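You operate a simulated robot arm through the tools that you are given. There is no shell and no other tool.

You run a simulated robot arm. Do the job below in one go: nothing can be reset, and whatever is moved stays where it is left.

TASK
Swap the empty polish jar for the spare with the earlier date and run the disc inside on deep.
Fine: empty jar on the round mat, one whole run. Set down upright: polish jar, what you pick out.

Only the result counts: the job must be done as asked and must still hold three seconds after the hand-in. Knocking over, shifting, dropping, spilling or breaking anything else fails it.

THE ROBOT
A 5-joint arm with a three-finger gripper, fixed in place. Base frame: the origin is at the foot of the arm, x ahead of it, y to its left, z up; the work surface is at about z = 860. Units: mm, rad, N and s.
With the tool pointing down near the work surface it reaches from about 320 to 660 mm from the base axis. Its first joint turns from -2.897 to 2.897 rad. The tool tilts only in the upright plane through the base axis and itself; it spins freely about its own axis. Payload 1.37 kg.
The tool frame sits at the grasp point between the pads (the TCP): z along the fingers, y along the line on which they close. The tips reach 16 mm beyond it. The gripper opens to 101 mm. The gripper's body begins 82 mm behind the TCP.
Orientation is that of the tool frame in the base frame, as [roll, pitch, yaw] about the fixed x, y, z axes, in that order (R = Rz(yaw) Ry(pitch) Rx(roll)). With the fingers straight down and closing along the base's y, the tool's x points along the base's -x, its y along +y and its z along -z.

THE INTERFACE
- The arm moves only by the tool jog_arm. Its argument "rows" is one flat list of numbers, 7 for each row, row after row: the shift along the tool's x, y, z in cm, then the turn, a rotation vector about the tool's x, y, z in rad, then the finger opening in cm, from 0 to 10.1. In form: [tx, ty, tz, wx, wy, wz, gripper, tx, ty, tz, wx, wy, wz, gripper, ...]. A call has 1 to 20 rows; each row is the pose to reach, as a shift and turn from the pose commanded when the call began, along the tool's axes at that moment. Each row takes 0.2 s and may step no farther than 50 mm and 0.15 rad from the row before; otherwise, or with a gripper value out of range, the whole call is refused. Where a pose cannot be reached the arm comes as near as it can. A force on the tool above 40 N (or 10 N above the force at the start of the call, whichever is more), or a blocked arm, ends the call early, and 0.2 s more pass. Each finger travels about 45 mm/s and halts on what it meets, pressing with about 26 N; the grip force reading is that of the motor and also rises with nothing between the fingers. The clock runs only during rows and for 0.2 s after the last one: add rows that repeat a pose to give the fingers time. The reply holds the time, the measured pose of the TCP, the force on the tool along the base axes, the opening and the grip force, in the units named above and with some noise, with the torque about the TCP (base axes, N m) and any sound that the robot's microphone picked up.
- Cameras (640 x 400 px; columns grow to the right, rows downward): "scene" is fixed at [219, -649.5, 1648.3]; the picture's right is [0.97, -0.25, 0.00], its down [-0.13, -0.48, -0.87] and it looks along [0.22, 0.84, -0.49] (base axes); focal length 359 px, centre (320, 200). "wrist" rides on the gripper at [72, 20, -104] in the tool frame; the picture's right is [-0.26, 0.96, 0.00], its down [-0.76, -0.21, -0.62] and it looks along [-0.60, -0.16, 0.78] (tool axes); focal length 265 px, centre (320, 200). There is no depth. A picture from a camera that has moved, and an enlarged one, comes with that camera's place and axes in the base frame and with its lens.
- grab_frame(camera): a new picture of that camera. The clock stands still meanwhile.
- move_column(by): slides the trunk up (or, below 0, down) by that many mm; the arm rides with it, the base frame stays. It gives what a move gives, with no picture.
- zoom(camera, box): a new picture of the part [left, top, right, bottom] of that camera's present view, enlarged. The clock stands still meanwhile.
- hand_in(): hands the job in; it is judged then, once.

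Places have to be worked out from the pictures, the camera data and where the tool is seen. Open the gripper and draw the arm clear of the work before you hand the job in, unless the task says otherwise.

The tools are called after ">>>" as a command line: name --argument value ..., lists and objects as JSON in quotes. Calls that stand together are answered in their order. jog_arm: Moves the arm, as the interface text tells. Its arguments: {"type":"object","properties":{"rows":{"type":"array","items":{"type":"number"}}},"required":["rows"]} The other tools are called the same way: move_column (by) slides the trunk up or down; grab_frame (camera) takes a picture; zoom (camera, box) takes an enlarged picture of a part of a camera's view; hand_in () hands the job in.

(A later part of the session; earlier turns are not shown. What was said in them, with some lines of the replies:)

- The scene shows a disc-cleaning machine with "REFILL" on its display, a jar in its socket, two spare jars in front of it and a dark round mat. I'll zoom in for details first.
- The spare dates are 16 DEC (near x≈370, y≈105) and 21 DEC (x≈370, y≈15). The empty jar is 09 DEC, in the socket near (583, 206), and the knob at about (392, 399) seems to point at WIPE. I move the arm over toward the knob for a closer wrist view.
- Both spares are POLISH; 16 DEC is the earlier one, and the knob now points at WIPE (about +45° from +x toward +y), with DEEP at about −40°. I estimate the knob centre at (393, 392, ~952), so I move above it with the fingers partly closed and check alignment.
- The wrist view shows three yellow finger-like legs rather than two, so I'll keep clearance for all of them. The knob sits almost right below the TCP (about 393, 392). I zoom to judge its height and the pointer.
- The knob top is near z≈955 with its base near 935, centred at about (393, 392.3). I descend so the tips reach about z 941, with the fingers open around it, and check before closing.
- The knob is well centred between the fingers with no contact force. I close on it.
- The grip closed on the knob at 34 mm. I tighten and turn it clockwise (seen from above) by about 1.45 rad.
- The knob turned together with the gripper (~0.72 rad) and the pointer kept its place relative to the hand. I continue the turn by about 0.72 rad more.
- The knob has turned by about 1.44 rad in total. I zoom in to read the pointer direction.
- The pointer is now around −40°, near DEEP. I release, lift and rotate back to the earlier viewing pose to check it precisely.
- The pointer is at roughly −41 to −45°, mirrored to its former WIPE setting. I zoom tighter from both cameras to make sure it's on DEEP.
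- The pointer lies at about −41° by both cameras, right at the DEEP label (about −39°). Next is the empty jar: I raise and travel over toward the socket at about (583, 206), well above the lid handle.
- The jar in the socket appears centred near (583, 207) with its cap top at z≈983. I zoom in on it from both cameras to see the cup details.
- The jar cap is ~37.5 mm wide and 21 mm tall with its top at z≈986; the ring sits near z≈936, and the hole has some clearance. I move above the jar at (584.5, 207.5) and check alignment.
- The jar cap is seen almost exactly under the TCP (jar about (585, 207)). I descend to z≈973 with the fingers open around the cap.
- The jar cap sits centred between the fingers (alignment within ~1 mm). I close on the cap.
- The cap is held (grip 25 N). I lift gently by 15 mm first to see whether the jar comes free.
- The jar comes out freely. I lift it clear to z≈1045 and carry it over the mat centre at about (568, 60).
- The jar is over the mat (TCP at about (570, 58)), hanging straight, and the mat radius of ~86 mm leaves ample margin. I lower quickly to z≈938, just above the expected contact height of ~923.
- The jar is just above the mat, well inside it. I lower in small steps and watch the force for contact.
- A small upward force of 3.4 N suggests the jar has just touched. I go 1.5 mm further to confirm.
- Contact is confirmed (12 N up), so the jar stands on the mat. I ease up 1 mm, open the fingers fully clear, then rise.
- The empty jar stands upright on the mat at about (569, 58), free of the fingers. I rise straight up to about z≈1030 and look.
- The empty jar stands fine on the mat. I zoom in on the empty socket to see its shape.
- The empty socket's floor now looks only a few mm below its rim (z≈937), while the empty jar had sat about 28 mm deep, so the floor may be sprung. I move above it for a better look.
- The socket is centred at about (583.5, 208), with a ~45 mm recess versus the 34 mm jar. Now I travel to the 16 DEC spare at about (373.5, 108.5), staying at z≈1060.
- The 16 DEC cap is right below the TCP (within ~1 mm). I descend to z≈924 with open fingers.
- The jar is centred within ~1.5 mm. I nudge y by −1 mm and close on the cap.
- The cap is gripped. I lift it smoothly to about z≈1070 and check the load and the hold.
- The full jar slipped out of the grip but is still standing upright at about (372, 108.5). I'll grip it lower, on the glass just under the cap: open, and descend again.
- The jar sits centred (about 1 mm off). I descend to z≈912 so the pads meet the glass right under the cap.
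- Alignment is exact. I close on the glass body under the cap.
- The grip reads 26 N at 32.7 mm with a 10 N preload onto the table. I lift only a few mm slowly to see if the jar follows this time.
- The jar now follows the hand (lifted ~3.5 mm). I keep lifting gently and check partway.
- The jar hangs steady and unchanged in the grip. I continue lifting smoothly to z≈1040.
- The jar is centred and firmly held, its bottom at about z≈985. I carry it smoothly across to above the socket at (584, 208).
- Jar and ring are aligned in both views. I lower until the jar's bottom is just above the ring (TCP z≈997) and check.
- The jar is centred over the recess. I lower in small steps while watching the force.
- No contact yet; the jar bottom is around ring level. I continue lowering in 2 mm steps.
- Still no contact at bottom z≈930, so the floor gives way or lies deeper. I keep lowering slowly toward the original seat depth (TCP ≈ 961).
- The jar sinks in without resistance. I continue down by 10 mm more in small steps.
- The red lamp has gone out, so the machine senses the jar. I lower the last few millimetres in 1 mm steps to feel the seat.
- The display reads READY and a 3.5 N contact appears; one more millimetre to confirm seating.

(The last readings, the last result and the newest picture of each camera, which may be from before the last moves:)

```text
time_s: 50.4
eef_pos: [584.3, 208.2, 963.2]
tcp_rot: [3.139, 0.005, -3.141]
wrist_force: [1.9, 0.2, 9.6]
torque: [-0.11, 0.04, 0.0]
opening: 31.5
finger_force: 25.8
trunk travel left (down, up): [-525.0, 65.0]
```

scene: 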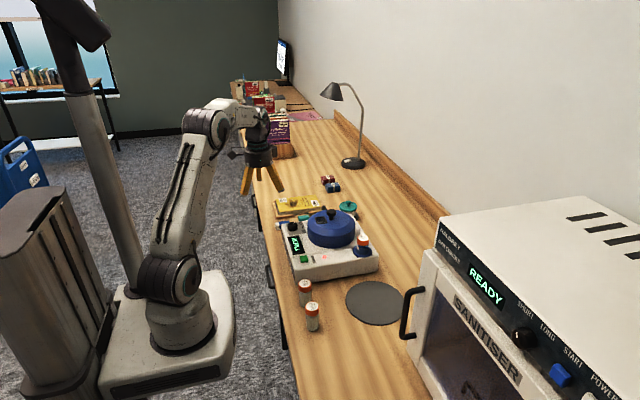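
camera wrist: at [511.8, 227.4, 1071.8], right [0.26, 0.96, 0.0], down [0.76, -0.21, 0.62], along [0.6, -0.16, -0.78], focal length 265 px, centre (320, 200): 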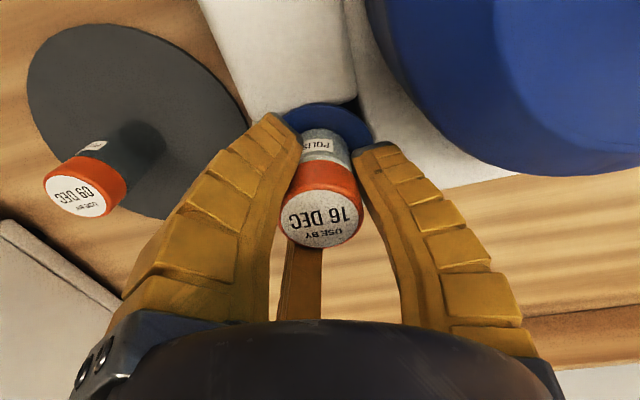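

The jar is seated (9.6 N). I ease off 1 mm and open the fingers, then check.

>>> jog_arm --rows '[0, 0, -0.12, 0, 0, 0, 2.2, 0, 0, -0.12, 0, 0, 0, 3.2, 0, 0, -0.12, 0, 0, 0, 4.2, 0, 0, -0.12, 0, 0, 0, 5.4, 0, 0, -0.12, 0, 0, 0, 6.6, 0, 0, -0.12, 0, 0, 0, 7.0, 0, 0, -0.12, 0, 0, 0, 7.0]'

>>> grab_frame --camera "wrist"

>>> zoom --camera "scene" --box '[280, 210, 400, 290]'

```text
time_s: 52.0
eef_pos: [584.8, 208.2, 963.4]
tcp_rot: [3.141, -0.001, 3.141]
wrist_force: [0.2, 0.2, -1.0]
torque: [-0.02, 0.0, 0.0]
opening: 72.8
finger_force: 2.1
trunk travel left (down, up): [-525.0, 65.0]
```

```text
taken
camera wrist: at [512.4, 227.5, 1069.0], right [0.26, 0.96, 0.0], down [0.76, -0.21, 0.62], along [0.6, -0.16, -0.78], focal length 265 px, centre (320, 200)
```

wrist: 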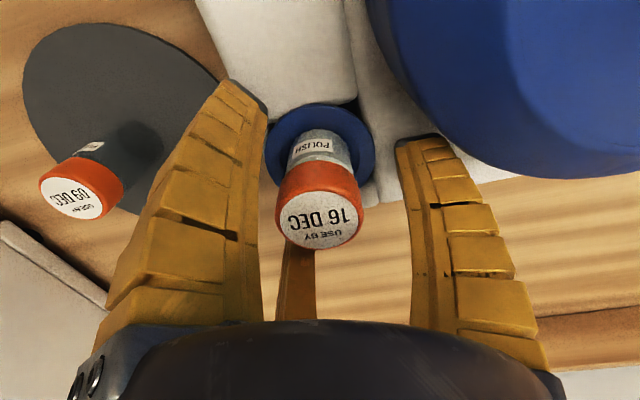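

```text
5.00 times, centred on (340, 250) of scene
camera zoom: at [219.0, -649.5, 1648.3], right [0.97, -0.25, 0.0], down [-0.13, -0.48, -0.87], along [0.22, 0.84, -0.49], focal length 1797 px, centre (220, -50)
```

zoom: 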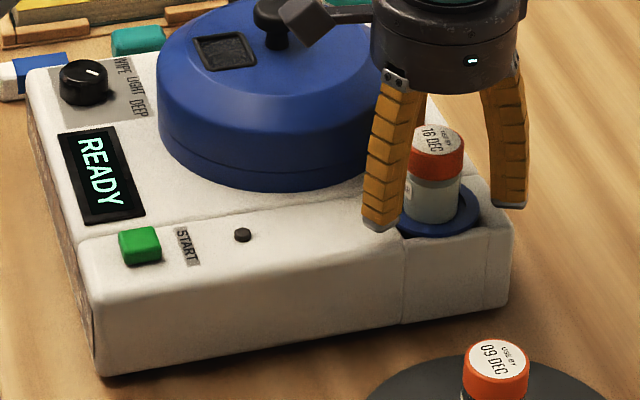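

The 16 DEC jar stands upright in the socket, display READY. I rise straight up, then travel to above the START button at about (393.5, 210) while closing the fingers.

>>> jog_arm --rows '[0, 0, -2.0, 0, 0, 0, 7.0, 0, 0, -5.0, 0, 0, 0, 7.0, 0, 0, -8.5, 0, 0, 0, 7.0, 0, 0, -11.5, 0, 0, 0, 7.0, 3.0, 0.03, -11.5, 0, 0, 0, 6.0, 7.0, 0.06, -11.5, 0, 0, 0, 5.0, 11.0, 0.1, -11.5, 0, 0, 0, 4.0, 15.0, 0.14, -11.5, 0, 0, 0, 2.5, 18.0, 0.16, -11.5, 0, 0, 0, 1.0, 19.1, 0.18, -11.5, 0, 0, 0, 0, 19.1, 0.18, -9.0, 0, 0, 0, 0, 19.1, 0.18, -6.0, 0, 0, 0, 0, 19.1, 0.18, -6.0, 0, 0, 0, 0]'

>>> grab_frame --camera "wrist"

>>> zoom --camera "scene" --box '[270, 190, 400, 290]'

```text
time_s: 54.8
eef_pos: [391.9, 211.3, 1022.5]
tcp_rot: [-3.141, 0.002, 3.141]
wrist_force: [0.3, 0.1, 1.5]
torque: [-0.02, 0.0, 0.02]
opening: 0.1
finger_force: 26.2
trunk travel left (down, up): [-525.0, 65.0]
```

```text
taken
camera wrist: at [320.3, 229.5, 1128.7], right [0.26, 0.96, 0.0], down [0.76, -0.21, 0.62], along [0.6, -0.16, -0.78], focal length 265 px, centre (320, 200)
```

wrist: 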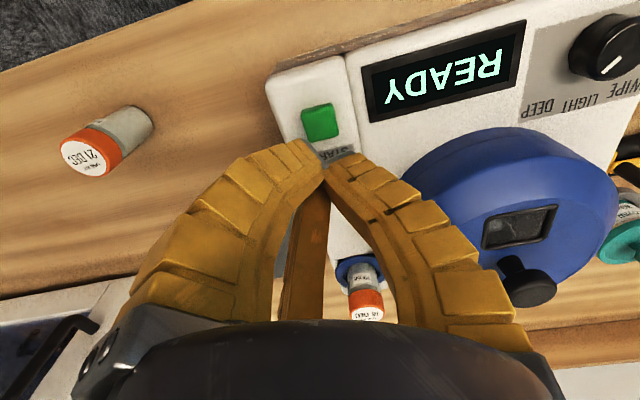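

```text
4.00 times, centred on (335, 240) of scene
camera zoom: at [219.0, -649.5, 1648.3], right [0.97, -0.25, 0.0], down [-0.13, -0.48, -0.87], along [0.22, 0.84, -0.49], focal length 1438 px, centre (260, 40)
```

zoom: 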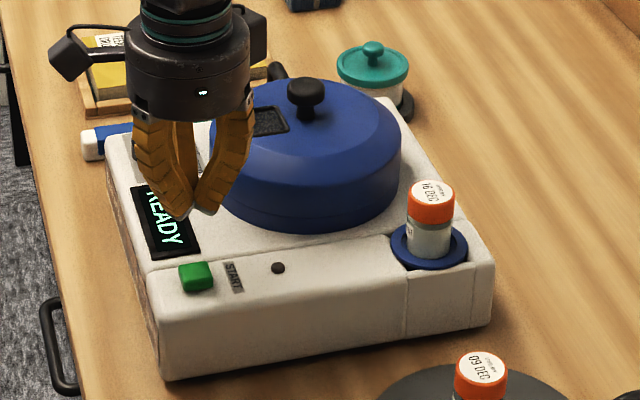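

The START button lies just beneath, at about (395, 209, 943). I shift over it, lower to ~14 mm above contact, and check.

>>> jog_arm --rows '[-0.28, -0.2, 2.0, 0, 0, 0, 0, -0.28, -0.2, 4.0, 0, 0, 0, 0, -0.28, -0.2, 5.0, 0, 0, 0, 0, -0.28, -0.2, 5.0, 0, 0, 0, 0]'

>>> grab_frame --camera "wrist"

>>> zoom --camera "scene" --box '[280, 220, 360, 280]'

```text
time_s: 55.8
eef_pos: [396.3, 207.5, 973.1]
tcp_rot: [-3.141, 0.0, -3.141]
wrist_force: [0.8, -0.2, 0.7]
torque: [-0.01, 0.0, -0.01]
opening: 0.1
finger_force: 25.8
trunk travel left (down, up): [-525.0, 65.0]
```

```text
taken
camera wrist: at [323.6, 227.3, 1079.2], right [0.26, 0.96, 0.0], down [0.76, -0.21, 0.62], along [0.6, -0.16, -0.78], focal length 265 px, centre (320, 200)
```

wrist: 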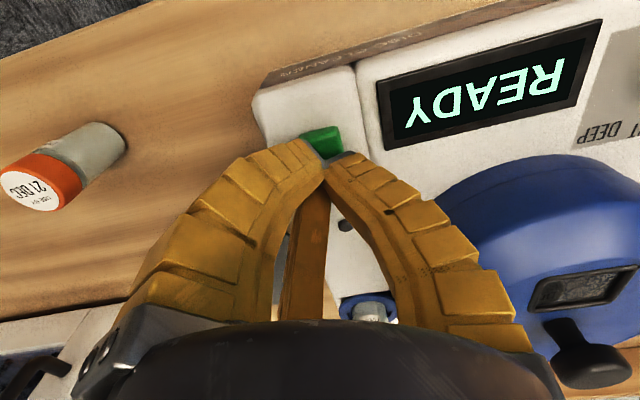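

```text
6.67 times, centred on (320, 250) of scene
camera zoom: at [219.0, -649.5, 1648.3], right [0.97, -0.25, 0.0], down [-0.13, -0.48, -0.87], along [0.22, 0.84, -0.49], focal length 2396 px, centre (320, -133)
```

zoom: 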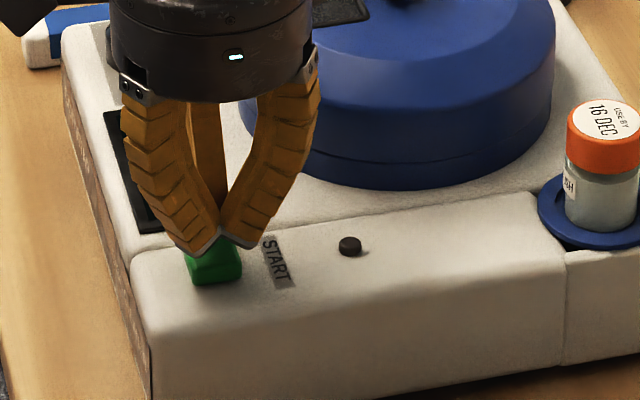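

The closed tips are directly above the green button. I lower in small steps watching for contact or a sound.

>>> jog_arm --rows '[0.05, 0.08, 0.3, 0, 0, 0, 0, 0.05, 0.08, 0.6, 0, 0, 0, 0, 0.05, 0.08, 0.8, 0, 0, 0, 0]'

>>> zoom --camera "scene" --box '[280, 220, 360, 280]'

```text
time_s: 56.6
eef_pos: [394.6, 209.4, 966.3]
tcp_rot: [-3.141, 0.001, 3.142]
wrist_force: [-0.3, -0.3, -0.1]
torque: [0.01, 0.0, -0.01]
opening: 0.0
finger_force: 25.8
trunk travel left (down, up): [-525.0, 65.0]
```

```text
6.67 times, centred on (320, 250) of scene
camera zoom: at [219.0, -649.5, 1648.3], right [0.97, -0.25, 0.0], down [-0.13, -0.48, -0.87], along [0.22, 0.84, -0.49], focal length 2396 px, centre (320, -133)
```

zoom: 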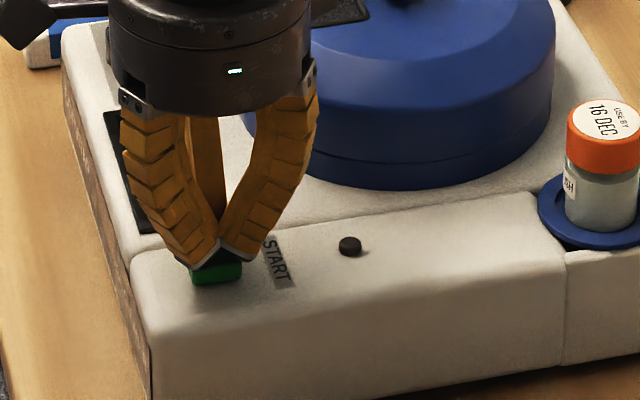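

No contact yet; the tips are almost on the button. I continue in 1 mm steps.

>>> jog_arm --rows '[0, 0, 0.12, 0, 0, 0, 0, 0, 0, 0.24, 0, 0, 0, 0, 0, 0, 0.36, 0, 0, 0, 0]'

>>> zoom --camera "scene" --box '[270, 210, 370, 285]'

```text
time_s: 57.4
eef_pos: [396.2, 209.4, 962.1]
tcp_rot: [-3.141, 0.0, 3.141]
wrist_force: [0.4, -1.2, 0.6]
torque: [-0.02, 0.01, 0.0]
opening: 0.3
finger_force: 25.8
trunk travel left (down, up): [-525.0, 65.0]
```

```text
5.33 times, centred on (320, 248) of scene
camera zoom: at [219.0, -649.5, 1648.3], right [0.97, -0.25, 0.0], down [-0.13, -0.48, -0.87], along [0.22, 0.84, -0.49], focal length 1917 px, centre (320, -53)
```

zoom: 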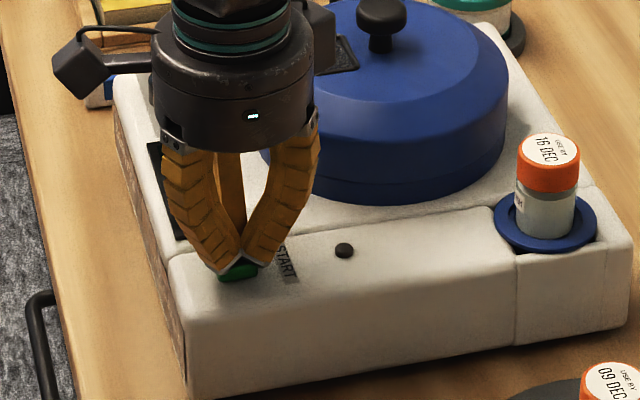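

Still no force at TCP z≈962. I keep pressing down in 1 mm steps and listen.

>>> jog_arm --rows '[0, 0, 0.1, 0, 0, 0, 0, 0, 0, 0.2, 0, 0, 0, 0, 0, 0, 0.3, 0, 0, 0, 0]'

>>> grab_frame --camera "wrist"

```text
time_s: 58.2
eef_pos: [396.2, 208.4, 958.4]
tcp_rot: [-3.141, 0.0, 3.14]
wrist_force: [-1.7, -0.3, 0.9]
torque: [-0.02, 0.0, 0.01]
opening: 5.9
finger_force: 28.3
trunk travel left (down, up): [-525.0, 65.0]
```

```text
taken
camera wrist: at [323.7, 227.9, 1064.1], right [0.26, 0.96, 0.0], down [0.76, -0.21, 0.62], along [0.6, -0.16, -0.78], focal length 265 px, centre (320, 200)
```

wrist: 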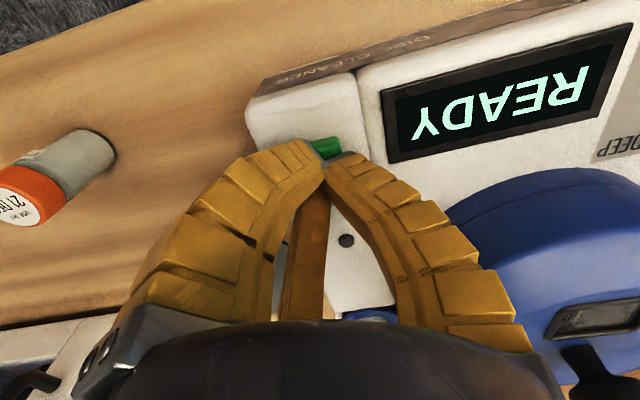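

The fingers got nudged apart to 5.9 mm with no real push, so the tips are meeting the button off-centre. I back up to look more carefully.

>>> jog_arm --rows '[0, 0, -1.0, 0, 0, 0, 0, 0, 0, -3.0, 0, 0, 0, 0, 0, 0, -5.0, 0, 0, 0, 0, 0, 0, -6.0, 0, 0, 0, 0]'

>>> zoom --camera "wrist" --box '[260, 80, 380, 200]'

>>> zoom --camera "scene" --box '[285, 230, 345, 275]'

```text
time_s: 59.2
eef_pos: [396.8, 207.9, 1018.8]
tcp_rot: [-3.142, 0.001, 3.14]
wrist_force: [-0.8, -0.2, 0.8]
torque: [-0.03, 0.02, -0.02]
opening: 0.2
finger_force: 28.2
trunk travel left (down, up): [-525.0, 65.0]
```

```text
3.33 times, centred on (320, 140) of wrist
camera zoom: at [324.0, 227.5, 1124.5], right [0.26, 0.96, 0.0], down [0.76, -0.21, 0.62], along [0.6, -0.16, -0.78], focal length 885 px, centre (320, 400)
```

zoom: 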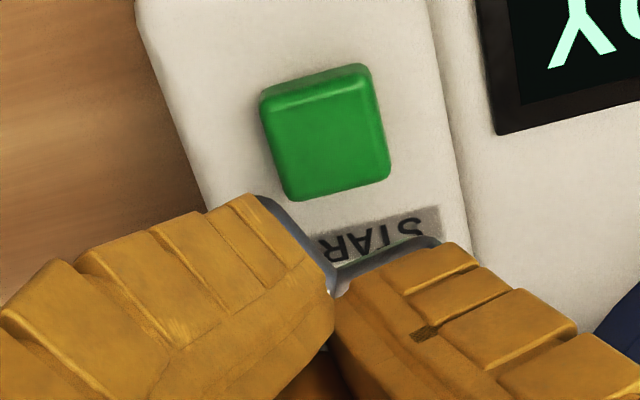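

```text
8.89 times, centred on (315, 252) of scene
camera zoom: at [219.0, -649.5, 1648.3], right [0.97, -0.25, 0.0], down [-0.13, -0.48, -0.87], along [0.22, 0.84, -0.49], focal length 3194 px, centre (364, -267)
```

zoom: 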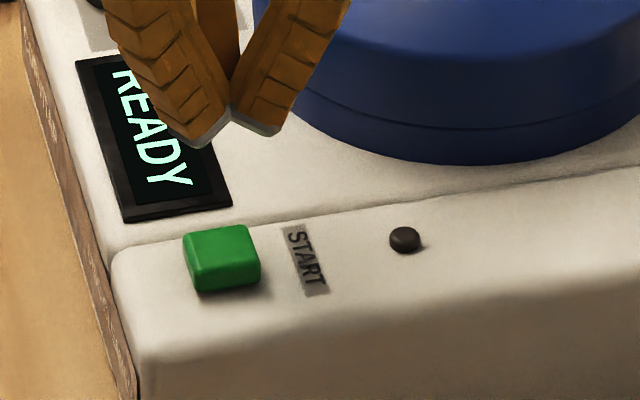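

The button's top centre is at about TCP + (−1.8, +3) mm by the wrist view. I shift to centre it and lower to just above contact.

>>> jog_arm --rows '[0.18, 0.3, 1.5, 0, 0, 0, 0, 0.18, 0.3, 3.5, 0, 0, 0, 0, 0.18, 0.3, 5.2, 0, 0, 0, 0, 0.18, 0.3, 5.6, 0, 0, 0, 0]'

>>> zoom --camera "wrist" --box '[260, 100, 380, 220]'

>>> zoom --camera "scene" --box '[285, 230, 345, 275]'

```text
time_s: 60.2
eef_pos: [393.2, 211.9, 962.8]
tcp_rot: [-3.142, 0.0, 3.141]
wrist_force: [-0.1, -0.3, 0.4]
torque: [-0.03, -0.02, -0.01]
opening: 0.0
finger_force: 28.3
trunk travel left (down, up): [-525.0, 65.0]
```

```text
3.33 times, centred on (320, 160) of wrist
camera zoom: at [321.0, 231.2, 1068.1], right [0.26, 0.96, 0.0], down [0.76, -0.21, 0.62], along [0.6, -0.16, -0.78], focal length 885 px, centre (320, 333)
```

zoom: 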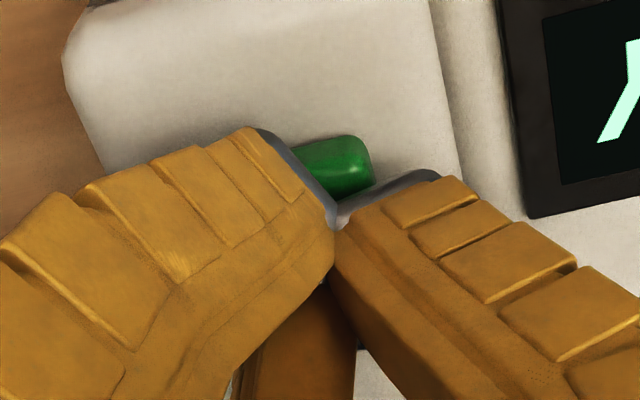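

```text
8.89 times, centred on (315, 252) of scene
camera zoom: at [219.0, -649.5, 1648.3], right [0.97, -0.25, 0.0], down [-0.13, -0.48, -0.87], along [0.22, 0.84, -0.49], focal length 3194 px, centre (364, -267)
```

zoom: 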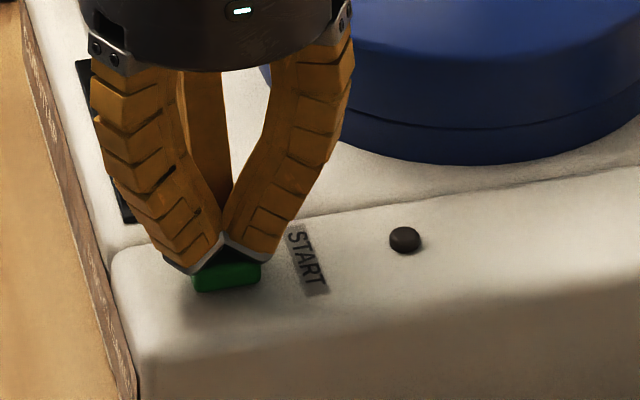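

Now the tips sit centrally over the button. I press down in 1 mm steps.

>>> jog_arm --rows '[0, 0, 0.1, 0, 0, 0, 0, 0, 0, 0.2, 0, 0, 0, 0, 0, 0, 0.3, 0, 0, 0, 0, 0, 0, 0.4, 0, 0, 0, 0]'

>>> zoom --camera "scene" --box '[285, 215, 365, 275]'

```text
time_s: 61.2
eef_pos: [394.5, 212.5, 958.6]
tcp_rot: [-3.141, -0.002, -3.14]
wrist_force: [-0.7, 0.7, 1.0]
torque: [-0.02, 0.02, 0.0]
opening: 6.2
finger_force: 28.2
trunk travel left (down, up): [-525.0, 65.0]
```

```text
6.67 times, centred on (325, 245) of scene
camera zoom: at [219.0, -649.5, 1648.3], right [0.97, -0.25, 0.0], down [-0.13, -0.48, -0.87], along [0.22, 0.84, -0.49], focal length 2396 px, centre (287, -100)
```

zoom: 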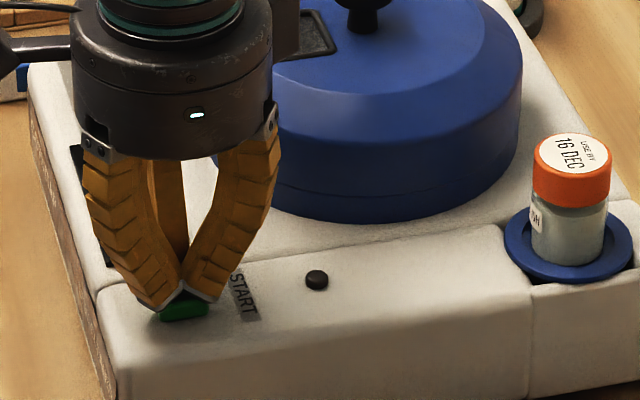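

The reading shows the fingers slightly parted (6 mm) but almost no force yet. I press further in 1 mm steps.

>>> jog_arm --rows '[0, 0, 0.1, 0, 0, 0, 0, 0, 0, 0.2, 0, 0, 0, 0, 0, 0, 0.3, 0, 0, 0, 0]'

>>> zoom --camera "wrist" --box '[260, 100, 380, 220]'

>>> zoom --camera "scene" --box '[285, 215, 365, 275]'

```text
time_s: 62.0
eef_pos: [395.5, 211.7, 955.8]
tcp_rot: [-3.14, 0.0, 3.141]
wrist_force: [-0.7, 1.3, 2.6]
torque: [0.03, 0.02, 0.01]
opening: 5.9
finger_force: 28.1
trunk travel left (down, up): [-525.0, 65.0]
heard: click
```

```text
3.33 times, centred on (320, 160) of wrist
camera zoom: at [321.8, 231.2, 1061.6], right [0.26, 0.96, 0.0], down [0.76, -0.21, 0.62], along [0.6, -0.16, -0.78], focal length 885 px, centre (320, 333)
```

zoom: 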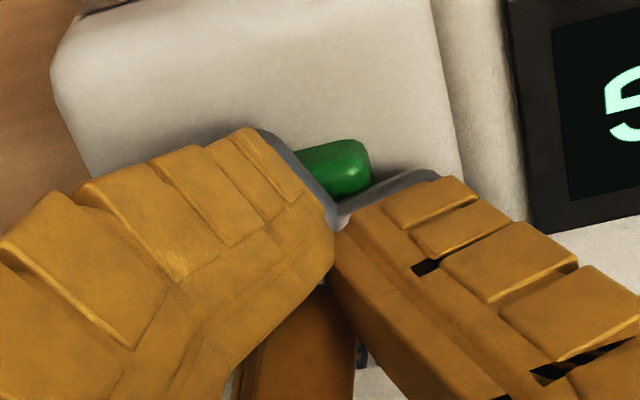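

```text
6.67 times, centred on (325, 245) of scene
camera zoom: at [219.0, -649.5, 1648.3], right [0.97, -0.25, 0.0], down [-0.13, -0.48, -0.87], along [0.22, 0.84, -0.49], focal length 2396 px, centre (287, -100)
```

zoom: 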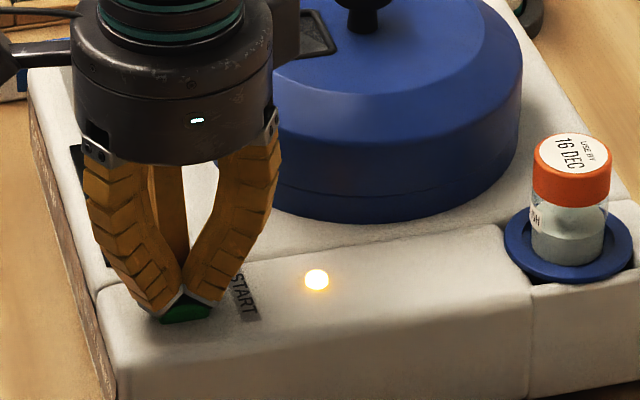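

A click was heard, the lamp is amber and the display changed: the run has started. I lift straight off the button and draw back.

>>> jog_arm --rows '[0, 0, -1.0, 0, 0, 0, 0, 0, 0, -3.0, 0, 0, 0, 0, 0, 0, -6.5, 0, 0, 0, 0, 0, 0, -11.0, 0, 0, 0, 0, 0, 0, -15.5, 0, 0, 0, 0, 0, 0, -20.0, 0, 0, 0, 0]'

>>> grab_frame --camera "wrist"

>>> zoom --camera "scene" --box '[270, 200, 410, 300]'

```text
time_s: 63.4
eef_pos: [393.7, 211.2, 1157.6]
tcp_rot: [3.141, -0.001, 3.142]
wrist_force: [0.6, 0.2, -0.3]
torque: [0.07, -0.02, 0.03]
opening: 0.1
finger_force: 28.0
trunk travel left (down, up): [-525.0, 65.0]
```

```text
taken
camera wrist: at [320.9, 231.8, 1263.4], right [0.26, 0.96, 0.0], down [0.76, -0.21, 0.62], along [0.6, -0.16, -0.78], focal length 265 px, centre (320, 200)
```

wrist: 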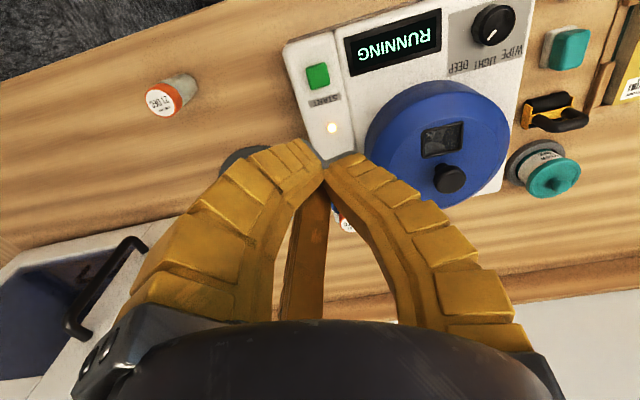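

```text
4.00 times, centred on (340, 250) of scene
camera zoom: at [219.0, -649.5, 1648.3], right [0.97, -0.25, 0.0], down [-0.13, -0.48, -0.87], along [0.22, 0.84, -0.49], focal length 1438 px, centre (240, 0)
```

zoom: 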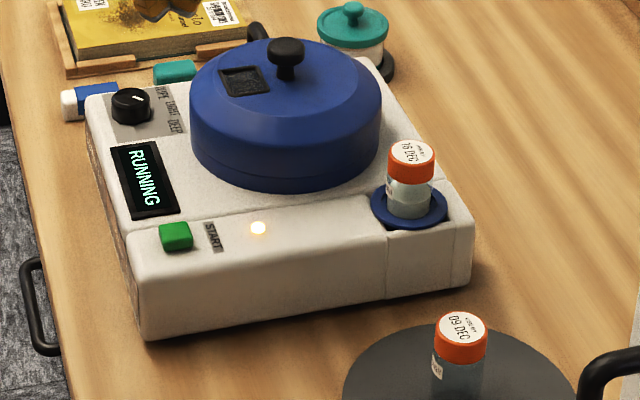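

The display shows RUNNING. I check the dial once more and then wait with the arm clear and the fingers open.

>>> zoom --camera "wrist" --box '[440, 0, 540, 80]'

>>> jog_arm --rows '[0.5, 0, -1.0, 0, 0, 0, 2.0, 1.0, 0, -2.0, 0, 0, 0, 4.0, 1.5, 0, -3.0, 0, 0, 0, 6.0, 2.0, 0, -4.0, 0, 0, 0, 8.0, 2.0, 0, -4.0, 0, 0, 0, 8.0, 2.0, 0, -4.0, 0, 0, 0, 8.0, 2.0, 0, -4.0, 0, 0, 0, 8.0, 2.0, 0, -4.0, 0, 0, 0, 8.0, 2.0, 0, -4.0, 0, 0, 0, 8.0, 2.0, 0, -4.0, 0, 0, 0, 8.0, 2.0, 0, -4.0, 0, 0, 0, 8.0, 2.0, 0, -4.0, 0, 0, 0, 8.0, 2.0, 0, -4.0, 0, 0, 0, 8.0, 2.0, 0, -4.0, 0, 0, 0, 8.0, 2.0, 0, -4.0, 0, 0, 0, 8.0, 2.0, 0, -4.0, 0, 0, 0, 8.0, 2.0, 0, -4.0, 0, 0, 0, 8.0, 2.0, 0, -4.0, 0, 0, 0, 8.0, 2.0, 0, -4.0, 0, 0, 0, 8.0, 2.0, 0, -4.0, 0, 0, 0, 8.0]'

>>> zoom --camera "scene" --box '[270, 200, 410, 300]'

```text
5.00 times, centred on (490, 40) of wrist
camera zoom: at [320.9, 231.8, 1263.4], right [0.26, 0.96, 0.0], down [0.76, -0.21, 0.62], along [0.6, -0.16, -0.78], focal length 1327 px, centre (-530, 1000)
```

zoom: 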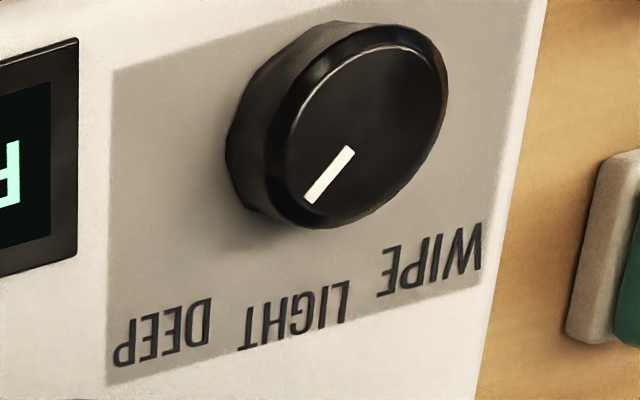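

```text
time_s: 67.6
eef_pos: [372.9, 211.8, 1195.3]
tcp_rot: [3.141, 0.002, 3.141]
wrist_force: [0.1, -0.2, 0.9]
torque: [0.0, 0.0, 0.02]
opening: 82.2
finger_force: 1.6
trunk travel left (down, up): [-525.0, 65.0]
```

```text
4.00 times, centred on (340, 250) of scene
camera zoom: at [219.0, -649.5, 1648.3], right [0.97, -0.25, 0.0], down [-0.13, -0.48, -0.87], along [0.22, 0.84, -0.49], focal length 1438 px, centre (240, 0)
```

zoom: 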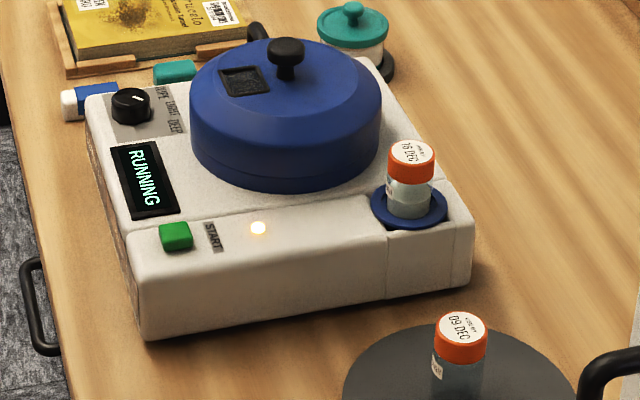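

Still RUNNING; all else stands undisturbed. I keep holding the arm still and wait.

>>> jog_arm --rows '[0, 0, 0, 0, 0, 0, 8.0, 0, 0, 0, 0, 0, 0, 8.0, 0, 0, 0, 0, 0, 0, 8.0, 0, 0, 0, 0, 0, 0, 8.0, 0, 0, 0, 0, 0, 0, 8.0, 0, 0, 0, 0, 0, 0, 8.0, 0, 0, 0, 0, 0, 0, 8.0, 0, 0, 0, 0, 0, 0, 8.0, 0, 0, 0, 0, 0, 0, 8.0, 0, 0, 0, 0, 0, 0, 8.0, 0, 0, 0, 0, 0, 0, 8.0, 0, 0, 0, 0, 0, 0, 8.0, 0, 0, 0, 0, 0, 0, 8.0, 0, 0, 0, 0, 0, 0, 8.0, 0, 0, 0, 0, 0, 0, 8.0, 0, 0, 0, 0, 0, 0, 8.0, 0, 0, 0, 0, 0, 0, 8.0, 0, 0, 0, 0, 0, 0, 8.0, 0, 0, 0, 0, 0, 0, 8.0, 0, 0, 0, 0, 0, 0, 8.0]'

>>> zoom --camera "scene" --box '[270, 200, 410, 300]'

```text
time_s: 71.8
eef_pos: [373.2, 212.5, 1195.9]
tcp_rot: [-3.142, 0.0, 3.141]
wrist_force: [-0.1, -0.5, -0.4]
torque: [-0.01, 0.01, 0.01]
opening: 82.2
finger_force: 1.8
trunk travel left (down, up): [-525.0, 65.0]
```

```text
4.00 times, centred on (340, 250) of scene
camera zoom: at [219.0, -649.5, 1648.3], right [0.97, -0.25, 0.0], down [-0.13, -0.48, -0.87], along [0.22, 0.84, -0.49], focal length 1438 px, centre (240, 0)
```

zoom: 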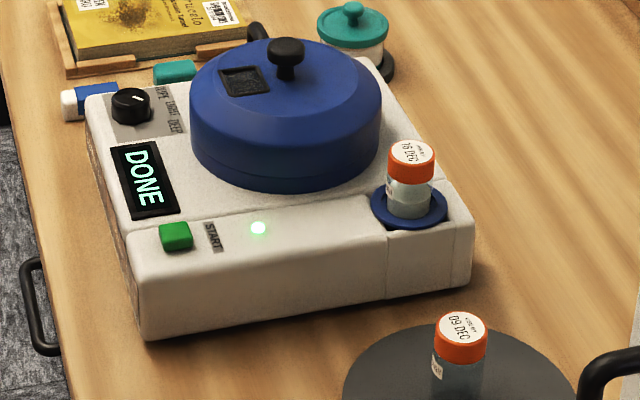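

The display reads DONE with a green lamp, so one whole run is complete. I take a final overall look before handing in.

>>> grab_frame --camera "scene"

>>> grab_frame --camera "wrist"

```text
taken
```

scene: 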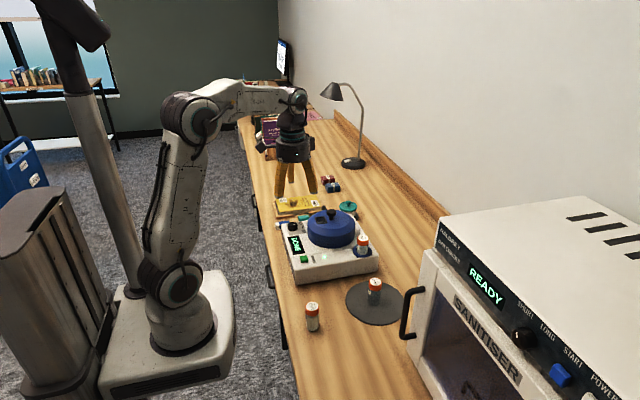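

```text
taken
camera wrist: at [301.6, 231.0, 1301.7], right [0.26, 0.96, 0.0], down [0.76, -0.21, 0.62], along [0.6, -0.16, -0.78], focal length 265 px, centre (320, 200)
```

wrist: 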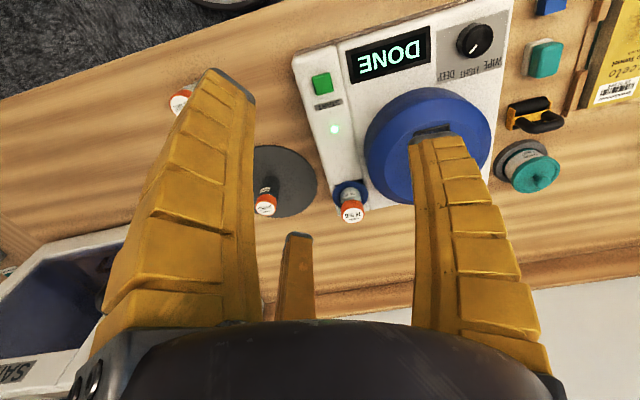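

The 16 DEC jar is upright in the socket, and the empty 09 DEC jar is upright on the round mat. The 21 DEC spare hasn't moved, the deep run shows DONE, and the gripper is open and clear. I hand the job in.

>>> hand_in

```text
The job is handed in.
```

The empty polish jar is swapped for the earlier-dated spare, and the disc has had one whole run with the dial set to deep. I've handed the job in, but no verdict has come back.

- **Spare:** the 16 DEC jar was the earlier of the two (the other is 21 DEC). It is upright in the machine's socket.
- **Empty jar:** the 09 DEC jar is upright on the round mat.
- **Run:** I turned the dial from WIPE to DEEP and pressed START once. The display went from RUNNING to DONE with a green lamp. The dial position is read from the pictures, because the display never shows the mode.
- **Slip:** the 16 DEC jar slid out of the grip on the first lift but stayed standing in place. I gripped it lower and the second lift held.

In the last pictures the 21 DEC jar and everything else looked undisturbed. The gripper is open and the arm is clear of the work.
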